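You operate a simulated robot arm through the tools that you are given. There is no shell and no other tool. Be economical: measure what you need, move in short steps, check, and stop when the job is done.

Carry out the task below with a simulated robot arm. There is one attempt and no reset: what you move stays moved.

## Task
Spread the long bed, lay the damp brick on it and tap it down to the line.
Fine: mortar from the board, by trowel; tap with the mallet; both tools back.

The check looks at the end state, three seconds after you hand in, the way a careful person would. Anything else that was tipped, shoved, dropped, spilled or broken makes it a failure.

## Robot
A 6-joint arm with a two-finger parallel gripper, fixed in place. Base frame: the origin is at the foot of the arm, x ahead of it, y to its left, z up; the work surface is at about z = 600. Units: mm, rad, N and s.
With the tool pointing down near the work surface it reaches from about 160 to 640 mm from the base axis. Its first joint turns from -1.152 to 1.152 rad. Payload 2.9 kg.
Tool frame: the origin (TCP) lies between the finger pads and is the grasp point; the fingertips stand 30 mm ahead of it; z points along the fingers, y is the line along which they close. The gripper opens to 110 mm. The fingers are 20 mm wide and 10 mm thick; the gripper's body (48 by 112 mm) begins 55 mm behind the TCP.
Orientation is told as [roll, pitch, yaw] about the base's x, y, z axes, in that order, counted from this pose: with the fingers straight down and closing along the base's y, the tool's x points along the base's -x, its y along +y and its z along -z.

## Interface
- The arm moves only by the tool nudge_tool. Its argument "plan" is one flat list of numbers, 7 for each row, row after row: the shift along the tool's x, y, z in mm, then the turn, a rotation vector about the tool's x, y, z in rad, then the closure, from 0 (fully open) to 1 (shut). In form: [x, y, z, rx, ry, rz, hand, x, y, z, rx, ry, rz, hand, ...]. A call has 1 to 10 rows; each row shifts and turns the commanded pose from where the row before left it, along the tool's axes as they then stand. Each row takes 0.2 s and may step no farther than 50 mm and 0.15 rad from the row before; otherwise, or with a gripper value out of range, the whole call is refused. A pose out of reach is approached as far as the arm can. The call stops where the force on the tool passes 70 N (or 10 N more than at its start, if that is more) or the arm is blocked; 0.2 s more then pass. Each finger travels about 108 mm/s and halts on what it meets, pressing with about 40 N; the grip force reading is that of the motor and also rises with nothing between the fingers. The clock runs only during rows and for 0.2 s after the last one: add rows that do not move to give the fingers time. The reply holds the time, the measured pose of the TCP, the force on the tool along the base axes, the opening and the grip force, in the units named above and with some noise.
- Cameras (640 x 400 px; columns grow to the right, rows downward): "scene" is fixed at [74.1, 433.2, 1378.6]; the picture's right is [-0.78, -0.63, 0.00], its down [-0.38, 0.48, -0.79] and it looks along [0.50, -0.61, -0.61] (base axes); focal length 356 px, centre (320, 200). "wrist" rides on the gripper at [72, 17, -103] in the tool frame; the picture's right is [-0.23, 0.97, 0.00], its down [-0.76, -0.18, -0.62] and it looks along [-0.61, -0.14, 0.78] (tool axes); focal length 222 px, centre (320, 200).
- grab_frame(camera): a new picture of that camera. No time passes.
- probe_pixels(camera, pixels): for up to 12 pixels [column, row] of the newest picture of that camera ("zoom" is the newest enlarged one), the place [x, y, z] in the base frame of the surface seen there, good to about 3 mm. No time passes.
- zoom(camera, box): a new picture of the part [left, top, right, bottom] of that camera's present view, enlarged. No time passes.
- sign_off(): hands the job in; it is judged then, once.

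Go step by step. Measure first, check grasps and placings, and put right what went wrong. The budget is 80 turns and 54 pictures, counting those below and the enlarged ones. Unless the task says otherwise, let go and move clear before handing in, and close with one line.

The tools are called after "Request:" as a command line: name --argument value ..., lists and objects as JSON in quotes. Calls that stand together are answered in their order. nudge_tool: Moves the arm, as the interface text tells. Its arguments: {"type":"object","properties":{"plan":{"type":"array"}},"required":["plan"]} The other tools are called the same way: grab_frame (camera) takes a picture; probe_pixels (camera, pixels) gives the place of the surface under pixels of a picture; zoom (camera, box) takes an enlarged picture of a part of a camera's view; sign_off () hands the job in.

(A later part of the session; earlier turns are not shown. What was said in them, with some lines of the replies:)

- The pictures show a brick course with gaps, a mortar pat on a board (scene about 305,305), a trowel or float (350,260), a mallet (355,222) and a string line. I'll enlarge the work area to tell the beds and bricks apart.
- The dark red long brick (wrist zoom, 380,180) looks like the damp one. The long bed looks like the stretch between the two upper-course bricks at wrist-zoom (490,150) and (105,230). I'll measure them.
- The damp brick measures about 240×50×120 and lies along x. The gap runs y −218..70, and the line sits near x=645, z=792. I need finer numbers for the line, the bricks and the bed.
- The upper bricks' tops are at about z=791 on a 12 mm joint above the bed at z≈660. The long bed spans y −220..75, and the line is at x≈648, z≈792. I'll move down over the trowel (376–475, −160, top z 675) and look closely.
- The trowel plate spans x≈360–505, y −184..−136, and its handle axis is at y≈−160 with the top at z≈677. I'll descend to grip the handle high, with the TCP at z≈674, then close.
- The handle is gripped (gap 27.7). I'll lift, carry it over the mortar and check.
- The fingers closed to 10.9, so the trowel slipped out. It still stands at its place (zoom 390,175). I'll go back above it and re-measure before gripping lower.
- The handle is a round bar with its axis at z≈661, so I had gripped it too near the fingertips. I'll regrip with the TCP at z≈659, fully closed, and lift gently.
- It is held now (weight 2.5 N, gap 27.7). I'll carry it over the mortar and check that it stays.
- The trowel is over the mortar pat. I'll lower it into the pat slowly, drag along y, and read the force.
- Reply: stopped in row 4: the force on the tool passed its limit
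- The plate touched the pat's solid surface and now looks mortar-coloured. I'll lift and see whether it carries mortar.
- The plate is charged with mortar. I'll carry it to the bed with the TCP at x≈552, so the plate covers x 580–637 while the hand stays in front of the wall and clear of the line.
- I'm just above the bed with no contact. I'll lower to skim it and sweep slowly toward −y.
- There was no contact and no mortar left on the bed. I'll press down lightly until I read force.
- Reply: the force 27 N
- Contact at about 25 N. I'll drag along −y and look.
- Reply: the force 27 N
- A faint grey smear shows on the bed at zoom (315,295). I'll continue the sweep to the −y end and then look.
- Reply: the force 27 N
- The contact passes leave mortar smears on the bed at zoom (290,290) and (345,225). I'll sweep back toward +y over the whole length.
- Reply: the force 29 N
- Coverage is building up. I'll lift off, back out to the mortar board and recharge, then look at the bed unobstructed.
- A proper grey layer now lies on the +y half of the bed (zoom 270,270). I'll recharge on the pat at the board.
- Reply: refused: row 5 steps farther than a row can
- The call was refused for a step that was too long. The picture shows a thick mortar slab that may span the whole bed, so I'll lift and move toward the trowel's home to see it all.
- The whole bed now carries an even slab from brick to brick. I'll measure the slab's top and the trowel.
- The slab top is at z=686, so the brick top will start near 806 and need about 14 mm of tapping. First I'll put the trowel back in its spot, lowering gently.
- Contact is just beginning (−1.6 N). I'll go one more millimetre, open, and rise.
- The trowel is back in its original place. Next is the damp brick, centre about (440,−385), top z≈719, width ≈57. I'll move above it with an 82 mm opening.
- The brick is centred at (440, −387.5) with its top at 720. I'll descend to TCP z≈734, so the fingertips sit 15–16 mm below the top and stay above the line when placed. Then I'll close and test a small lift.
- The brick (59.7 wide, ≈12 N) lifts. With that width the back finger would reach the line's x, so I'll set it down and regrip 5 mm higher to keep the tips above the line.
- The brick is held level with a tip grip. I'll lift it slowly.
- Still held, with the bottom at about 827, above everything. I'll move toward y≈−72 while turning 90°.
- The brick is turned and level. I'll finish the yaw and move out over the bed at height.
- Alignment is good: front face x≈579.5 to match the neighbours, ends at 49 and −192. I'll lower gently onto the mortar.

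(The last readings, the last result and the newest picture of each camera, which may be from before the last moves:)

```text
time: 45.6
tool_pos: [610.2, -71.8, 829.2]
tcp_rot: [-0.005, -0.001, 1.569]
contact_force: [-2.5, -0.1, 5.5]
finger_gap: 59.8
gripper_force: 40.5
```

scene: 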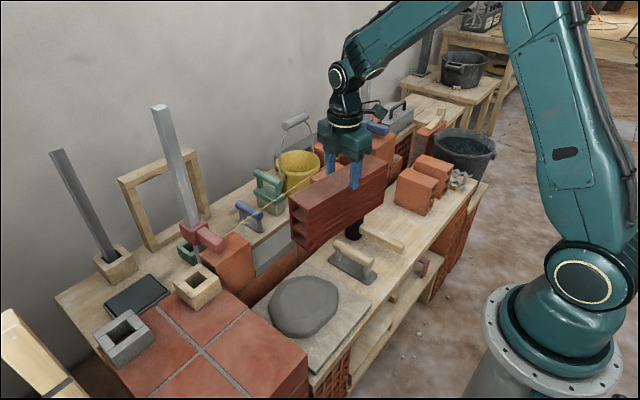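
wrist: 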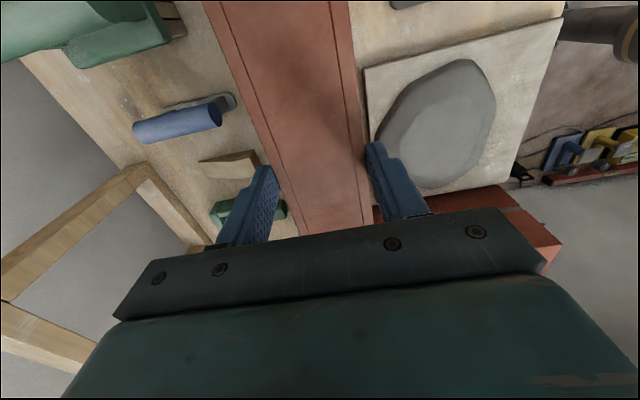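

The brick rests on the mortar (force reversed to +5.5 N) and the fingertips at z≈799 clear the line. I'll release and rise.

Request:
nudge_tool --plan '[0, 0, 0, 0, 0, 0, 0.38, 0, 0, 0, 0, 0, 0, 0.38, 0, 0, -15, 0, 0, 0, 0.38, 0, 0, -35, 0, 0, 0, 0.38, 0, 0, -45, 0, 0, 0, 0.38, 0, 0, -45, 0, 0, 0, 0.38, 0, 30, 0, 0, 0, 0, 0.38, 0, 45, 0, 0, 0, 0, 0.38]'

Request:
zoom --camera "scene" --box '[200, 130, 380, 280]'

```text
time: 47.4
tool_pos: [535.0, -72.1, 964.5]
tcp_rot: [-0.003, 0.0, 1.568]
contact_force: [0.8, 0.2, -0.2]
finger_gap: 68.0
gripper_force: 0.1
```

```text
2.67 times, centred on (290, 205) of scene
```

zoom: 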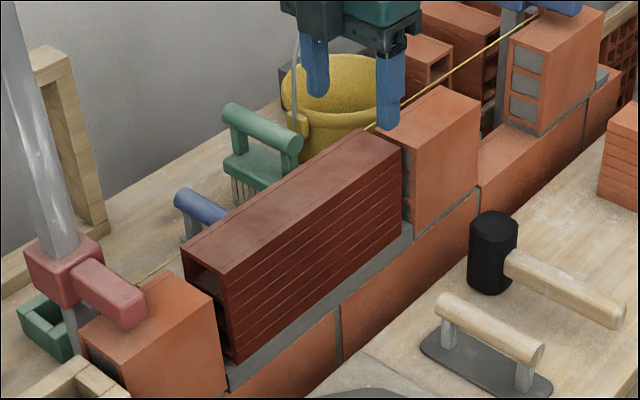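

Request:
probe_pixels --camera "zoom" --pixels '[[190, 248], [360, 135], [280, 195], [300, 200], [230, 268], [398, 152], [420, 125], [440, 105], [190, 300], [290, 250], [370, 220], [250, 220]]'

```text
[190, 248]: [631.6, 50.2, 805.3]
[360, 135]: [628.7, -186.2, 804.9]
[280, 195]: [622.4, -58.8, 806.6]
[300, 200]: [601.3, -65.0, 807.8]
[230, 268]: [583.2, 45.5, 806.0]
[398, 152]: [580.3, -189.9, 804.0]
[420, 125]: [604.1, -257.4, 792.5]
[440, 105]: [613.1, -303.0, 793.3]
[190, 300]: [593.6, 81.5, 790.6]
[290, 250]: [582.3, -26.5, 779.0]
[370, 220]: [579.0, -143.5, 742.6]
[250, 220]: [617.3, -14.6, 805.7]
```

The brick sits level at top z≈806, with neighbours at 792, so it needs about 14 mm of tapping. I'll turn the tool back while moving toward the mallet.

Request:
nudge_tool --plan '[20, 0, 0, 0, 0, 0.15, 0.4, 19.8, -3, 0, 0, 0, 0.15, 0.4, 19.1, -6, 0, 0, 0, 0.15, 0.4, 18, -8.7, 0, 0, 0, 0.15, 0.4, 16.5, -11.3, 0, 0, 0, 0.15, 0.4, 14.6, -13.7, 0, 0, 0, 0.15, 0.4, 12.4, -15.7, 0, 0, 0, 0.15, 0.4, 9.9, -17.4, 0, 0, 0, 0.15, 0.4, 7.2, -18.7, 0, 0, 0, 0.15, 0.4, 4.3, -19.5, 0, 0, 0, 0.15, 0.4]'

Request:
nudge_tool --plan '[30, 0, 0, 0, 0, 0.068, 0.4, 40, 0, 20, 0, 0, 0, 0.4, 30, 0, 40, 0, 0, 0, 0.4, 0, 0, 45, 0, 0, 0, 0.4, 0, 0, 45, 0, 0, 0, 0.4, 0, 0, 40, 0, 0, 0, 0.4, 0, 0, 0, 0, 0, 0, 0.4]'

Request:
grab_frame --camera "wrist"

```text
time: 49.6
tool_pos: [534.7, -271.9, 968.0]
tcp_rot: [0.0, -0.005, 0.066]
contact_force: [-0.5, 0.3, 0.1]
finger_gap: 66.0
gripper_force: 0.1
```

```text
time: 51.2
tool_pos: [436.9, -273.6, 776.7]
tcp_rot: [-0.002, -0.002, 0.002]
contact_force: [1.0, 0.5, 0.2]
finger_gap: 65.6
gripper_force: 0.1
```

```text
18 pictures are left
```

wrist: 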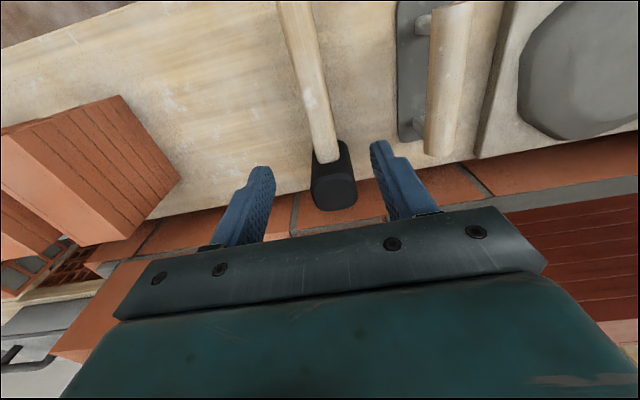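

Request:
probe_pixels --camera "wrist" --pixels '[[280, 10], [312, 10], [302, 90], [325, 90], [315, 90], [314, 130], [336, 130], [326, 145], [335, 190], [315, 190], [352, 180], [292, 10]]'

Request:
zoom --camera "scene" --box '[330, 190, 430, 270]'

```text
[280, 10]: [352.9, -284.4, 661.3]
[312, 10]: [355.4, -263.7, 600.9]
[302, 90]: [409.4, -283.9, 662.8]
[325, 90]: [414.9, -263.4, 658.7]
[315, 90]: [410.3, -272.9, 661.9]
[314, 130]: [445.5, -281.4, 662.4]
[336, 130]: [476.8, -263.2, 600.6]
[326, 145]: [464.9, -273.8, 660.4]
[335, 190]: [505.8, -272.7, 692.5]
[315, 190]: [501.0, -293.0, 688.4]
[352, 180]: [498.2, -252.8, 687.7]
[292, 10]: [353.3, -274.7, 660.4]
```

```text
5.00 times, centred on (380, 230) of scene
```

zoom: 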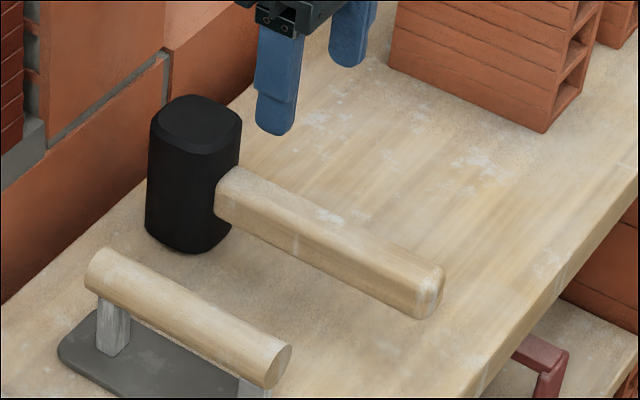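

The handle is about 22 wide at y=−273.5, z axis ≈648, and the head is centred near (505,−273). I'll grip close to the head at x≈445 and test the lift.

Request:
nudge_tool --plan '[-8, 0, 45, 0, 0, 0, 0.4, 0, 0, 45, 0, 0, 0, 0.4, 0, 0, 40, 0, 0, 0, 0.4, 0, 0, 0, 0, 0, 0, 0.8, 0, 0, 0, 0, 0, 0, 1, 0, 0, 0, 0, 0, 0, 1, 0, 0, -5, 0, 0, 0, 1, 0, 0, -12, 0, 0, 0, 1, 0, 0, -15, 0, 0, 0, 1]'

Request:
zoom --camera "scene" --box '[310, 150, 430, 270]'

```text
time: 53.2
tool_pos: [443.6, -274.9, 678.1]
tcp_rot: [0.0, -0.003, 0.002]
contact_force: [-0.2, 0.4, -4.2]
finger_gap: 25.9
gripper_force: 39.9
```

```text
3.33 times, centred on (370, 210) of scene
```

zoom: 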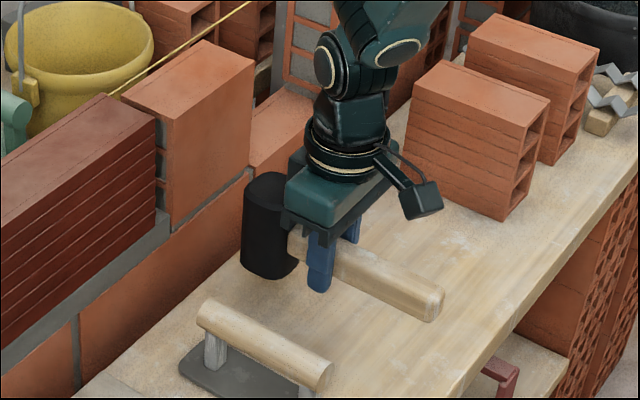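

The mallet is held level. I'll lift it and carry it over the middle of the brick.

Request:
nudge_tool --plan '[0, 0, -25, 0, 0, 0, 1, 0, 0, -40, 0, 0, 0, 1, 0, 0, -45, 0, 0, 0, 1, 0, 0, -45, 0, 0, 0, 1, 0, 0, -40, 0, 0, 0, 1, 0, 0, -17, 0, 0, 0, 1, 0, 25, 0, 0, 0, 0, 1, 0, 40, 0, 0, 0, 0, 1, 0, 45, 0, 0, 0, 0, 1, 0, 45, 0, 0, 0, 0, 1]'

Request:
nudge_tool --plan '[-20, 30, 0, 0, 0, 0, 1, -35, 17, 0, 0, 0, 0, 1, -35, 0, 0, 0, 0, 0, 1, -15, 0, 0, 0, 0, 0, 1, 0, 0, 10, 0, 0, 0, 1, 0, 0, 10, 0, 0, 0, 1, 0, 0, 0, 0, 0, 0, 1]'

Request:
zoom --camera "scene" --box '[200, 130, 380, 280]'

```text
time: 55.4
tool_pos: [438.6, -119.5, 888.8]
tcp_rot: [-0.002, -0.004, 0.001]
contact_force: [0.2, 0.9, -4.1]
finger_gap: 26.0
gripper_force: 39.8
```

```text
time: 57.0
tool_pos: [547.0, -71.5, 870.7]
tcp_rot: [-0.001, -0.004, 0.002]
contact_force: [0.1, -0.2, -4.0]
finger_gap: 25.8
gripper_force: 39.4
```

```text
2.67 times, centred on (290, 205) of scene
```

zoom: 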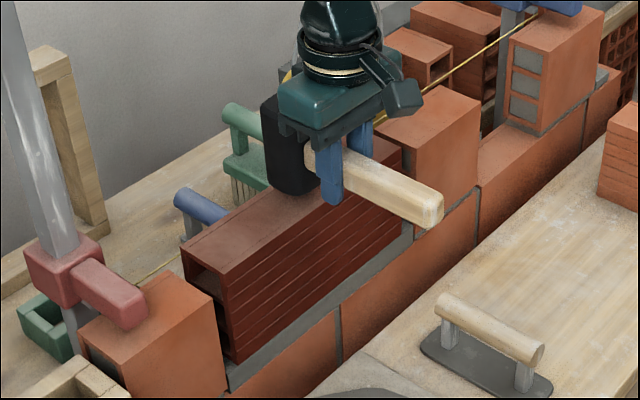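

The head is over the brick's middle, about 18 mm above it. I'll try a first light tap.

Request:
nudge_tool --plan '[0, 0, 13, 0, 0, 0, 1, 0, 0, 8, 0, 0, 0, 1, 0, 0, -12, 0, 0, 0, 1, 0, 0, 0, 0, 0, 0, 1]'

Request:
probe_pixels --camera "scene" --pixels '[[280, 220]]'

```text
time: 58.0
tool_pos: [547.3, -70.3, 860.4]
tcp_rot: [0.001, -0.003, 0.002]
contact_force: [0.4, -0.1, -4.1]
finger_gap: 25.9
gripper_force: 40.8
```

```text
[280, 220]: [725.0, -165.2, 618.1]
```

Request:
zoom --camera "scene" --box '[200, 130, 380, 280]'

Request:
probe_pixels --camera "zoom" --pixels '[[230, 230], [250, 220], [270, 210], [240, 245], [220, 245], [260, 230], [380, 145], [385, 155], [215, 255], [235, 240], [392, 150], [280, 215]]'

```text
2.67 times, centred on (290, 205) of scene
```

zoom: 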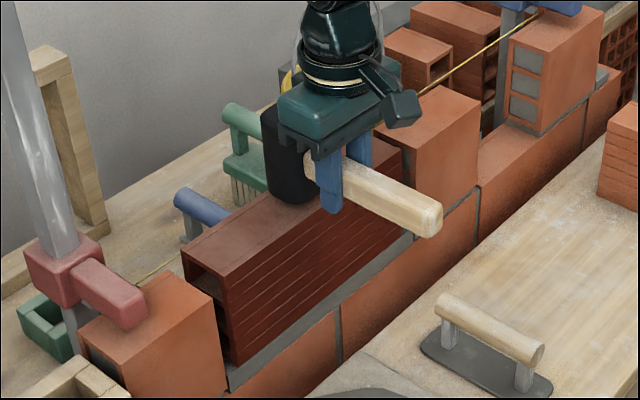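

```text
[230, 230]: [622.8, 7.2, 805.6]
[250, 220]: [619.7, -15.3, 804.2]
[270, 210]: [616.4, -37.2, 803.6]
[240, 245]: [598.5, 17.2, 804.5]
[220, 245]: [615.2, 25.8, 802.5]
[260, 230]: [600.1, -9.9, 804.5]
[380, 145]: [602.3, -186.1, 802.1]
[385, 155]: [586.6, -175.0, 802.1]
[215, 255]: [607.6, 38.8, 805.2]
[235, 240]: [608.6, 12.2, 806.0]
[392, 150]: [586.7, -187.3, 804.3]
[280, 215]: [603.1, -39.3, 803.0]
```

The top now averages about 804, so the tap moved it roughly 2 mm. I'll tap again a bit deeper and log the force at the bottom of the stroke.

Request:
nudge_tool --plan '[0, 0, 8, 0, 0, 0, 1, 0, 0, 6, 0, 0, 0, 1]'

```text
time: 58.6
tool_pos: [547.4, -71.4, 850.5]
tcp_rot: [-0.003, -0.005, 0.002]
contact_force: [-9.8, -0.5, 16.8]
finger_gap: 25.8
gripper_force: 39.8
```

Steady pressing (17 N) doesn't sink it, so it takes real taps. I'll rise 20 mm and strike quicker.

Request:
nudge_tool --plan '[0, 0, -15, 0, 0, 0, 1, 0, 0, 0, 0, 0, 0, 1, 0, 0, 18, 0, 0, 0, 1, 0, 0, -15, 0, 0, 0, 1, 0, 0, 0, 0, 0, 0, 1, 0, 0, 11, 0, 0, 0, 1, 0, 0, 2, 0, 0, 0, 1]'

```text
time: 60.2
tool_pos: [547.3, -71.7, 844.9]
tcp_rot: [0.0, -0.003, 0.0]
contact_force: [0.0, 0.4, -4.6]
finger_gap: 25.6
gripper_force: 39.5
```

The tap drove it at least 5 mm. I'll feel for the top slowly.

Request:
nudge_tool --plan '[0, 0, 1, 0, 0, 0, 1, 0, 0, 1, 0, 0, 0, 1]'

Request:
zoom --camera "scene" --box '[200, 130, 380, 280]'

Request:
probe_pixels --camera "zoom" --pixels '[[230, 235], [250, 225], [270, 212], [240, 250], [220, 250], [260, 235], [380, 150], [385, 160], [215, 260], [235, 245], [392, 155], [280, 220]]'

```text
time: 60.8
tool_pos: [547.5, -71.2, 844.5]
tcp_rot: [-0.002, -0.003, 0.003]
contact_force: [-2.3, -1.1, 1.6]
finger_gap: 26.0
gripper_force: 40.3
```

```text
2.67 times, centred on (290, 205) of scene
```

zoom: 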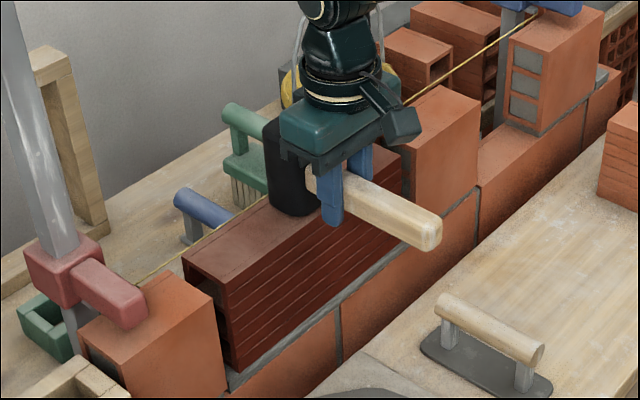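

```text
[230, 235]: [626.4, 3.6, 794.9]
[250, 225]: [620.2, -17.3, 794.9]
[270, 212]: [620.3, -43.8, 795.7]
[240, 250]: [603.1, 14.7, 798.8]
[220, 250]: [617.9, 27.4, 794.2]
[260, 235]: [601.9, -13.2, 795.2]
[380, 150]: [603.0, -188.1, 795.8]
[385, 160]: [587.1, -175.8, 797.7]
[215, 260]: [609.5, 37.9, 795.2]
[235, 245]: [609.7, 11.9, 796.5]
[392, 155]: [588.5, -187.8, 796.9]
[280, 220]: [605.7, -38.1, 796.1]
```

The top is now about 796, with contact at TCP 844.4. The target is about 792.4, so one more measured tap is due, roughly 3 mm deeper.

Request:
nudge_tool --plan '[0, 0, -15, 0, 0, 0, 1, 0, 0, 0, 0, 0, 0, 1, 0, 0, 16.5, 0, 0, 0, 1, 0, 0, -15, 0, 0, 0, 1, 0, 0, 0, 0, 0, 0, 1, 0, 0, 11, 0, 0, 0, 1, 0, 0, 1.5, 0, 0, 0, 1]'

Request:
zoom --camera "scene" --box '[200, 130, 380, 280]'

Request:
probe_pixels --camera "zoom" --pixels '[[230, 238], [250, 228], [270, 215], [240, 252], [220, 252], [260, 237], [380, 152], [385, 160], [215, 262], [235, 247], [390, 157], [280, 222]]'

Request:
probe_pixels --camera "zoom" --pixels '[[420, 120], [430, 110], [440, 120], [450, 105], [430, 125], [445, 98], [410, 125], [460, 100], [170, 300], [190, 305], [180, 320], [150, 330]]'

```text
time: 62.4
tool_pos: [548.4, -71.1, 844.1]
tcp_rot: [0.001, -0.003, 0.001]
contact_force: [0.1, -0.4, -3.6]
finger_gap: 25.4
gripper_force: 40.2
```

```text
2.67 times, centred on (290, 205) of scene
```

zoom: 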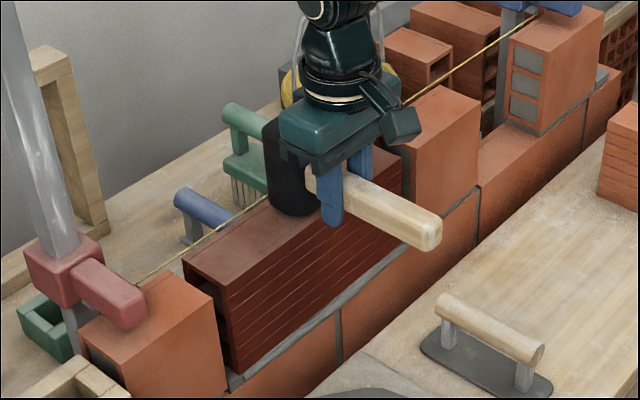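

```text
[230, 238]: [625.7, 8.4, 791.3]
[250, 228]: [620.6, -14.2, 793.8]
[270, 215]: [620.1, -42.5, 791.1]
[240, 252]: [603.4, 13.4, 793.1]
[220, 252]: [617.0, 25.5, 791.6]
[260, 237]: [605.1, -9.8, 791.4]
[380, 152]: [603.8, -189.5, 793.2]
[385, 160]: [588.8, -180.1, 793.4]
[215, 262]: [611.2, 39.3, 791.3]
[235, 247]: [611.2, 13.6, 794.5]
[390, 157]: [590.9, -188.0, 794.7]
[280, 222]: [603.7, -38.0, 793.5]
```

```text
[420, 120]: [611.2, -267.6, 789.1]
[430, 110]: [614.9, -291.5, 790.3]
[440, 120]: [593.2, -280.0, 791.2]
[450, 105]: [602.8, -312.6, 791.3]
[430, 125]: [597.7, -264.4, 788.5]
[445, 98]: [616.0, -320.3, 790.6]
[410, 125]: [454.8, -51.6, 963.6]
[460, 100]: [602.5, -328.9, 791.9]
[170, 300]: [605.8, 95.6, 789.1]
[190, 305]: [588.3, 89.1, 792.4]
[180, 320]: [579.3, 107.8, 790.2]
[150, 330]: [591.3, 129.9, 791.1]
```

The brick's top averages about 792.7. The neighbours read about 790.5 and the line about 792.3, so it is within about 1–2 mm. I'll feel the contact height to decide on a final light tap.

Request:
nudge_tool --plan '[0, 0, 1.5, 0, 0, 0, 1, 0, 0, 1, 0, 0, 0, 1]'

Request:
nudge_tool --plan '[0, 0, 0.7, 0, 0, 0, 1, 0, 0, 0, 0, 0, 0, 1]'

```text
time: 63.0
tool_pos: [546.7, -70.1, 843.1]
tcp_rot: [-0.001, -0.002, 0.003]
contact_force: [0.2, -0.2, -3.1]
finger_gap: 25.8
gripper_force: 39.5
```

```text
time: 63.6
tool_pos: [547.6, -71.2, 842.0]
tcp_rot: [0.0, -0.002, 0.002]
contact_force: [-0.9, 0.4, -2.9]
finger_gap: 25.8
gripper_force: 39.4
```

Contact is at TCP≈842. For a precise reference I'll lightly touch the −y neighbour's top with the same mallet.

Request:
nudge_tool --plan '[0, 0, -20, 0, 0, 0, 1, 0, -40, 0, 0, 0, 0, 1, 0, -45, 0, 0, 0, 0, 1, 0, -45, 0, 0, 0, 0, 1, 0, -45, 0, 0, 0, 0, 1, 0, -30, 0, 0, 0, 0, 1, 0, 0, 14, 0, 0, 0, 1, 0, 0, 4, 0, 0, 0, 1, 0, 0, 1, 0, 0, 0, 1]'

Request:
nudge_tool --plan '[0, 0, 1, 0, 0, 0, 1, 0, 0, 0, 0, 0, 0, 1]'

```text
time: 65.6
tool_pos: [548.8, -276.0, 842.9]
tcp_rot: [0.001, -0.003, 0.002]
contact_force: [0.5, -0.3, -3.8]
finger_gap: 25.7
gripper_force: 39.9
```

```text
time: 66.2
tool_pos: [548.7, -277.2, 842.3]
tcp_rot: [-0.001, -0.003, 0.002]
contact_force: [0.0, 0.2, -3.5]
finger_gap: 25.8
gripper_force: 39.9
```

Request:
nudge_tool --plan '[0, 0, 0.7, 0, 0, 0, 1, 0, 0, 0, 0, 0, 0, 1]'

Request:
nudge_tool --plan '[0, 0, 0.7, 0, 0, 0, 1, 0, 0, 0, 0, 0, 0, 1]'

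```text
time: 66.8
tool_pos: [548.0, -275.6, 841.5]
tcp_rot: [-0.001, -0.004, 0.001]
contact_force: [0.7, 0.2, -3.3]
finger_gap: 25.9
gripper_force: 40.4
```

```text
time: 67.4
tool_pos: [548.0, -276.2, 840.5]
tcp_rot: [0.0, -0.003, 0.001]
contact_force: [-0.3, -0.3, -4.7]
finger_gap: 25.9
gripper_force: 39.7
```

Request:
nudge_tool --plan '[0, 0, 0.7, 0, 0, 0, 1, 0, 0, 0, 0, 0, 0, 1]'

Request:
nudge_tool --plan '[0, 0, 0.7, 0, 0, 0, 1, 0, 0, 0, 0, 0, 0, 1]'

```text
time: 68.0
tool_pos: [547.3, -276.2, 839.8]
tcp_rot: [-0.001, -0.003, 0.0]
contact_force: [-0.1, 1.3, -3.3]
finger_gap: 26.0
gripper_force: 39.9
```

```text
time: 68.6
tool_pos: [548.0, -276.4, 839.2]
tcp_rot: [0.001, -0.003, 0.001]
contact_force: [-1.0, 0.8, -2.3]
finger_gap: 25.7
gripper_force: 39.4
```

Request:
nudge_tool --plan '[0, 0, 0.7, 0, 0, 0, 1, 0, 0, 0, 0, 0, 0, 1]'

```text
time: 69.2
tool_pos: [548.7, -276.1, 838.9]
tcp_rot: [0.0, -0.006, 0.002]
contact_force: [-2.0, 2.4, 5.8]
finger_gap: 25.9
gripper_force: 40.3
```

The neighbour's contact is about 2.5 mm lower than the damp brick's, so neighbour ≈790.4 and damp ≈792.8. I'll go back and give one small tap of about 1.5 mm.

Request:
nudge_tool --plan '[0, 0, -20, 0, 0, 0, 1, 0, 40, 0, 0, 0, 0, 1, 0, 45, 0, 0, 0, 0, 1, 0, 45, 0, 0, 0, 0, 1, 0, 45, 0, 0, 0, 0, 1, 0, 30, 0, 0, 0, 0, 1, 0, 0, 2.5, 0, 0, 0, 1, 0, 0, 0, 0, 0, 0, 1, 0, 0, 15, 0, 0, 0, 1, 0, 0, -12, 0, 0, 0, 1]'

Request:
nudge_tool --plan '[0, 0, 8, 0, 0, 0, 1, 0, 0, 3, 0, 0, 0, 1, 0, 0, 0, 0, 0, 0, 1]'

```text
time: 71.4
tool_pos: [548.5, -71.3, 851.7]
tcp_rot: [0.001, -0.007, 0.002]
contact_force: [-0.1, 0.2, -3.6]
finger_gap: 26.1
gripper_force: 39.9
```

```text
time: 72.2
tool_pos: [547.6, -71.1, 842.4]
tcp_rot: [-0.001, -0.003, 0.0]
contact_force: [0.7, 0.1, -3.2]
finger_gap: 26.0
gripper_force: 39.9
```

Request:
nudge_tool --plan '[0, 0, 0.8, 0, 0, 0, 1, 0, 0, 0, 0, 0, 0, 1]'

Request:
nudge_tool --plan '[0, 0, 0.7, 0, 0, 0, 1, 0, 0, 0, 0, 0, 0, 1]'

```text
time: 72.8
tool_pos: [546.9, -71.2, 841.2]
tcp_rot: [0.002, -0.002, 0.001]
contact_force: [0.0, -0.7, -3.5]
finger_gap: 25.8
gripper_force: 40.7
```

```text
time: 73.4
tool_pos: [547.6, -71.8, 841.2]
tcp_rot: [0.0, -0.004, 0.001]
contact_force: [0.7, -0.5, -4.0]
finger_gap: 25.6
gripper_force: 40.5
```

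There is no contact down to a command of 839.8, so the tap took effect and the brick is within about 1 mm of the neighbour. I'll check it optically.

Request:
zoom --camera "scene" --box '[200, 130, 380, 280]'

Request:
probe_pixels --camera "zoom" --pixels '[[230, 238], [250, 228], [265, 220], [240, 252], [220, 252], [260, 237], [380, 154], [385, 160], [215, 262], [235, 247], [390, 159], [275, 226]]'

Request:
nudge_tool --plan '[0, 0, 0.7, 0, 0, 0, 1, 0, 0, 0, 0, 0, 0, 1]'

```text
2.67 times, centred on (290, 205) of scene
```

zoom: 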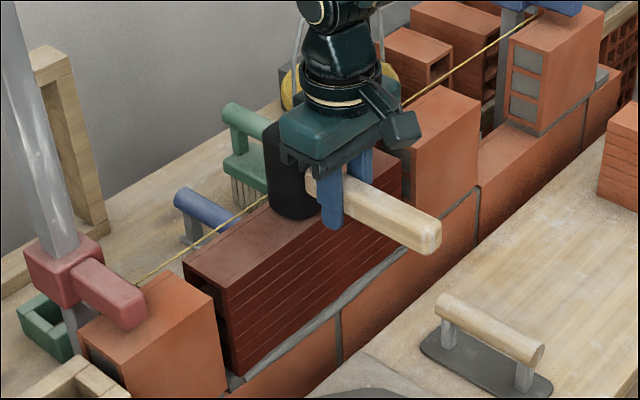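

```text
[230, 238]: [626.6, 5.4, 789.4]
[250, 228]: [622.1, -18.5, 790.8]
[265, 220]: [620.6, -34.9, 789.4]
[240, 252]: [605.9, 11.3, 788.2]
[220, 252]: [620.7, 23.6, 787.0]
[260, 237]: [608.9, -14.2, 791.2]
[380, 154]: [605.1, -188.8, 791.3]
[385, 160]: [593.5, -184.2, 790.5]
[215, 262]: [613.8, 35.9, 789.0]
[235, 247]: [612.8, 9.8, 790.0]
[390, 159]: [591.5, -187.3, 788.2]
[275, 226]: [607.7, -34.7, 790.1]
```

```text
time: 74.0
tool_pos: [546.6, -71.0, 839.8]
tcp_rot: [0.0, -0.004, 0.003]
contact_force: [-0.4, 0.4, -2.7]
finger_gap: 26.0
gripper_force: 39.9
```

The brick is flush with its neighbours (≈790 against 790.5), with contact heights within half a millimetre. Now I'll return the mallet, rising and going back.

Request:
nudge_tool --plan '[0, 0, -20, 0, 0, 0, 1, 0, 0, -30, 0, 0, 0, 1, 30, 0, 0, 0, 0, 0, 1, 40, -10, 0, 0, 0, 0, 1, 33, -30, 0, 0, 0, 0, 1, 0, -45, 0, 0, 0, 0, 1, 0, -45, 0, 0, 0, 0, 1, 0, -45, 0, 0, 0, 0, 1, 0, -28, 0, 0, 0, 0, 1, 0, 0, 0, 0, 0, 0, 1]'

```text
time: 76.2
tool_pos: [444.3, -274.9, 888.4]
tcp_rot: [0.0, -0.002, 0.003]
contact_force: [0.0, 0.2, -3.8]
finger_gap: 25.9
gripper_force: 39.8
```

Request:
nudge_tool --plan '[0, 0.5, 30, 0, 0, 0, 1, 0, 0, 45, 0, 0, 0, 1, 0, 0, 45, 0, 0, 0, 1, 0, 0, 45, 0, 0, 0, 1, 0, 0, 40, 0, 0, 0, 1, 0, 0, 20, 0, 0, 0, 1, 0, 0, 10, 0, 0, 0, 1, 0, 0, 3, 0, 0, 0, 1, 0, 0, 1.5, 0, 0, 0, 1]'

Request:
nudge_tool --plan '[0, 0, 1, 0, 0, 0, 1, 0, 0, 1, 0, 0, 0, 1]'

```text
time: 78.2
tool_pos: [446.2, -274.2, 649.7]
tcp_rot: [0.0, -0.003, 0.002]
contact_force: [0.6, -0.3, -3.6]
finger_gap: 25.6
gripper_force: 39.6
```

```text
time: 78.8
tool_pos: [445.8, -274.3, 648.4]
tcp_rot: [0.001, -0.004, 0.001]
contact_force: [0.4, -0.4, -2.3]
finger_gap: 26.1
gripper_force: 40.0
```

Contact is beginning. I'll go one more millimetre, open and rise.

Request:
nudge_tool --plan '[0, 0, 1, 0, 0, 0, 1, 0, 0, 0, 0, 0, 0, 0.75, 0, 0, 0, 0, 0, 0, 0.4, 0, 0, 0, 0, 0, 0, 0.4, 0, 0, -25, 0, 0, 0, 0.4, 0, 0, -45, 0, 0, 0, 0.4, 0, 0, -50, 0, 0, 0, 0.4, 0, 0, -50, 0, 0, 0, 0.4, 0, 0, -50, 0, 0, 0, 0.4, 0, 0, -50, 0, 0, 0, 0.4]'

Request:
grab_frame --camera "scene"

Request:
zoom --camera "scene" --box '[190, 140, 420, 300]'

Request:
grab_frame --camera "wrist"

```text
time: 81.0
tool_pos: [440.8, -273.6, 917.8]
tcp_rot: [0.0, -0.003, 0.001]
contact_force: [0.3, -0.2, 0.1]
finger_gap: 66.0
gripper_force: 0.0
```

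```text
10 pictures are left
```

scene: 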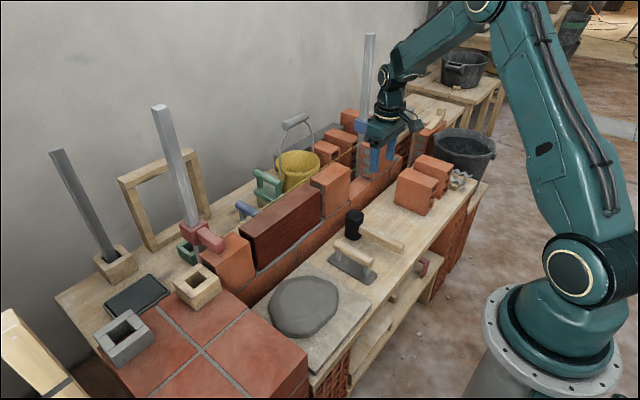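

```text
2.50 times, centred on (305, 220) of scene
```

zoom: 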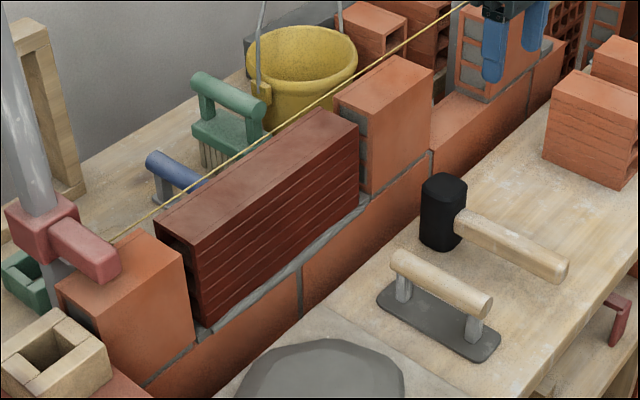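

```text
8 pictures are left
```

wrist: 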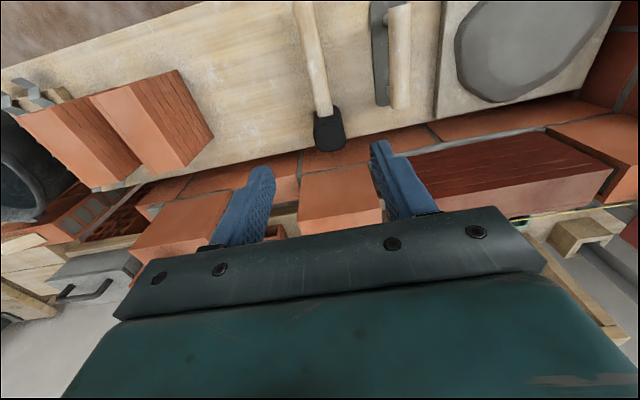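

The brick sits in the course beside the line, and both tools are back. One last numeric check of brick level and alignment.

Request:
probe_pixels --camera "zoom" --pixels '[[180, 225], [215, 230], [200, 240], [250, 185], [280, 185], [320, 130], [340, 140], [330, 150], [370, 80], [410, 80], [360, 95], [130, 265]]'

Request:
probe_pixels --camera "zoom" --pixels '[[220, 290], [340, 190], [290, 240], [400, 150], [160, 330], [290, 130], [375, 64], [230, 163], [185, 190], [120, 300], [390, 110], [250, 270]]'

```text
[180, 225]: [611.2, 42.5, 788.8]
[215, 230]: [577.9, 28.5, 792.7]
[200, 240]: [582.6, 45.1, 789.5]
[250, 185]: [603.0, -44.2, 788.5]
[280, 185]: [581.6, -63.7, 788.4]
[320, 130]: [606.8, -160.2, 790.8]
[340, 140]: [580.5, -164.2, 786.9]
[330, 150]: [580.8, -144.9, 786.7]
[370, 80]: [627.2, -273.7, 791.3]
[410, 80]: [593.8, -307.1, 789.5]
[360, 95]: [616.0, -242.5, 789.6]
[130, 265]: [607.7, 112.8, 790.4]
```

```text
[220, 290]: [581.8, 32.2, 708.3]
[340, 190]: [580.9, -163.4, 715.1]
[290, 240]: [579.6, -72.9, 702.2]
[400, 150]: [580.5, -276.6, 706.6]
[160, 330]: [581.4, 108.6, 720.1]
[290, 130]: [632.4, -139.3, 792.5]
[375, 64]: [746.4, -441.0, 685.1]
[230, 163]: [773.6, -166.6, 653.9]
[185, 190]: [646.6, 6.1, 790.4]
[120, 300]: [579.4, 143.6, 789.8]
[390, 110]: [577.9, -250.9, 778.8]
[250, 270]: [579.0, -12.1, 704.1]
```

The damp brick's top reads about 789.5, against about 790 for the neighbours and 790.4 for the line. It is level end to end, and its face at x≈580 matches theirs. Nothing else has visibly moved and the arm is clear, so I'm handing in.

Request:
sign_off

```text
The job is handed in.
```

The long bed is spread, the damp brick is laid and tapped to within about 1 mm of the line, and the trowel and mallet are both back in their places.
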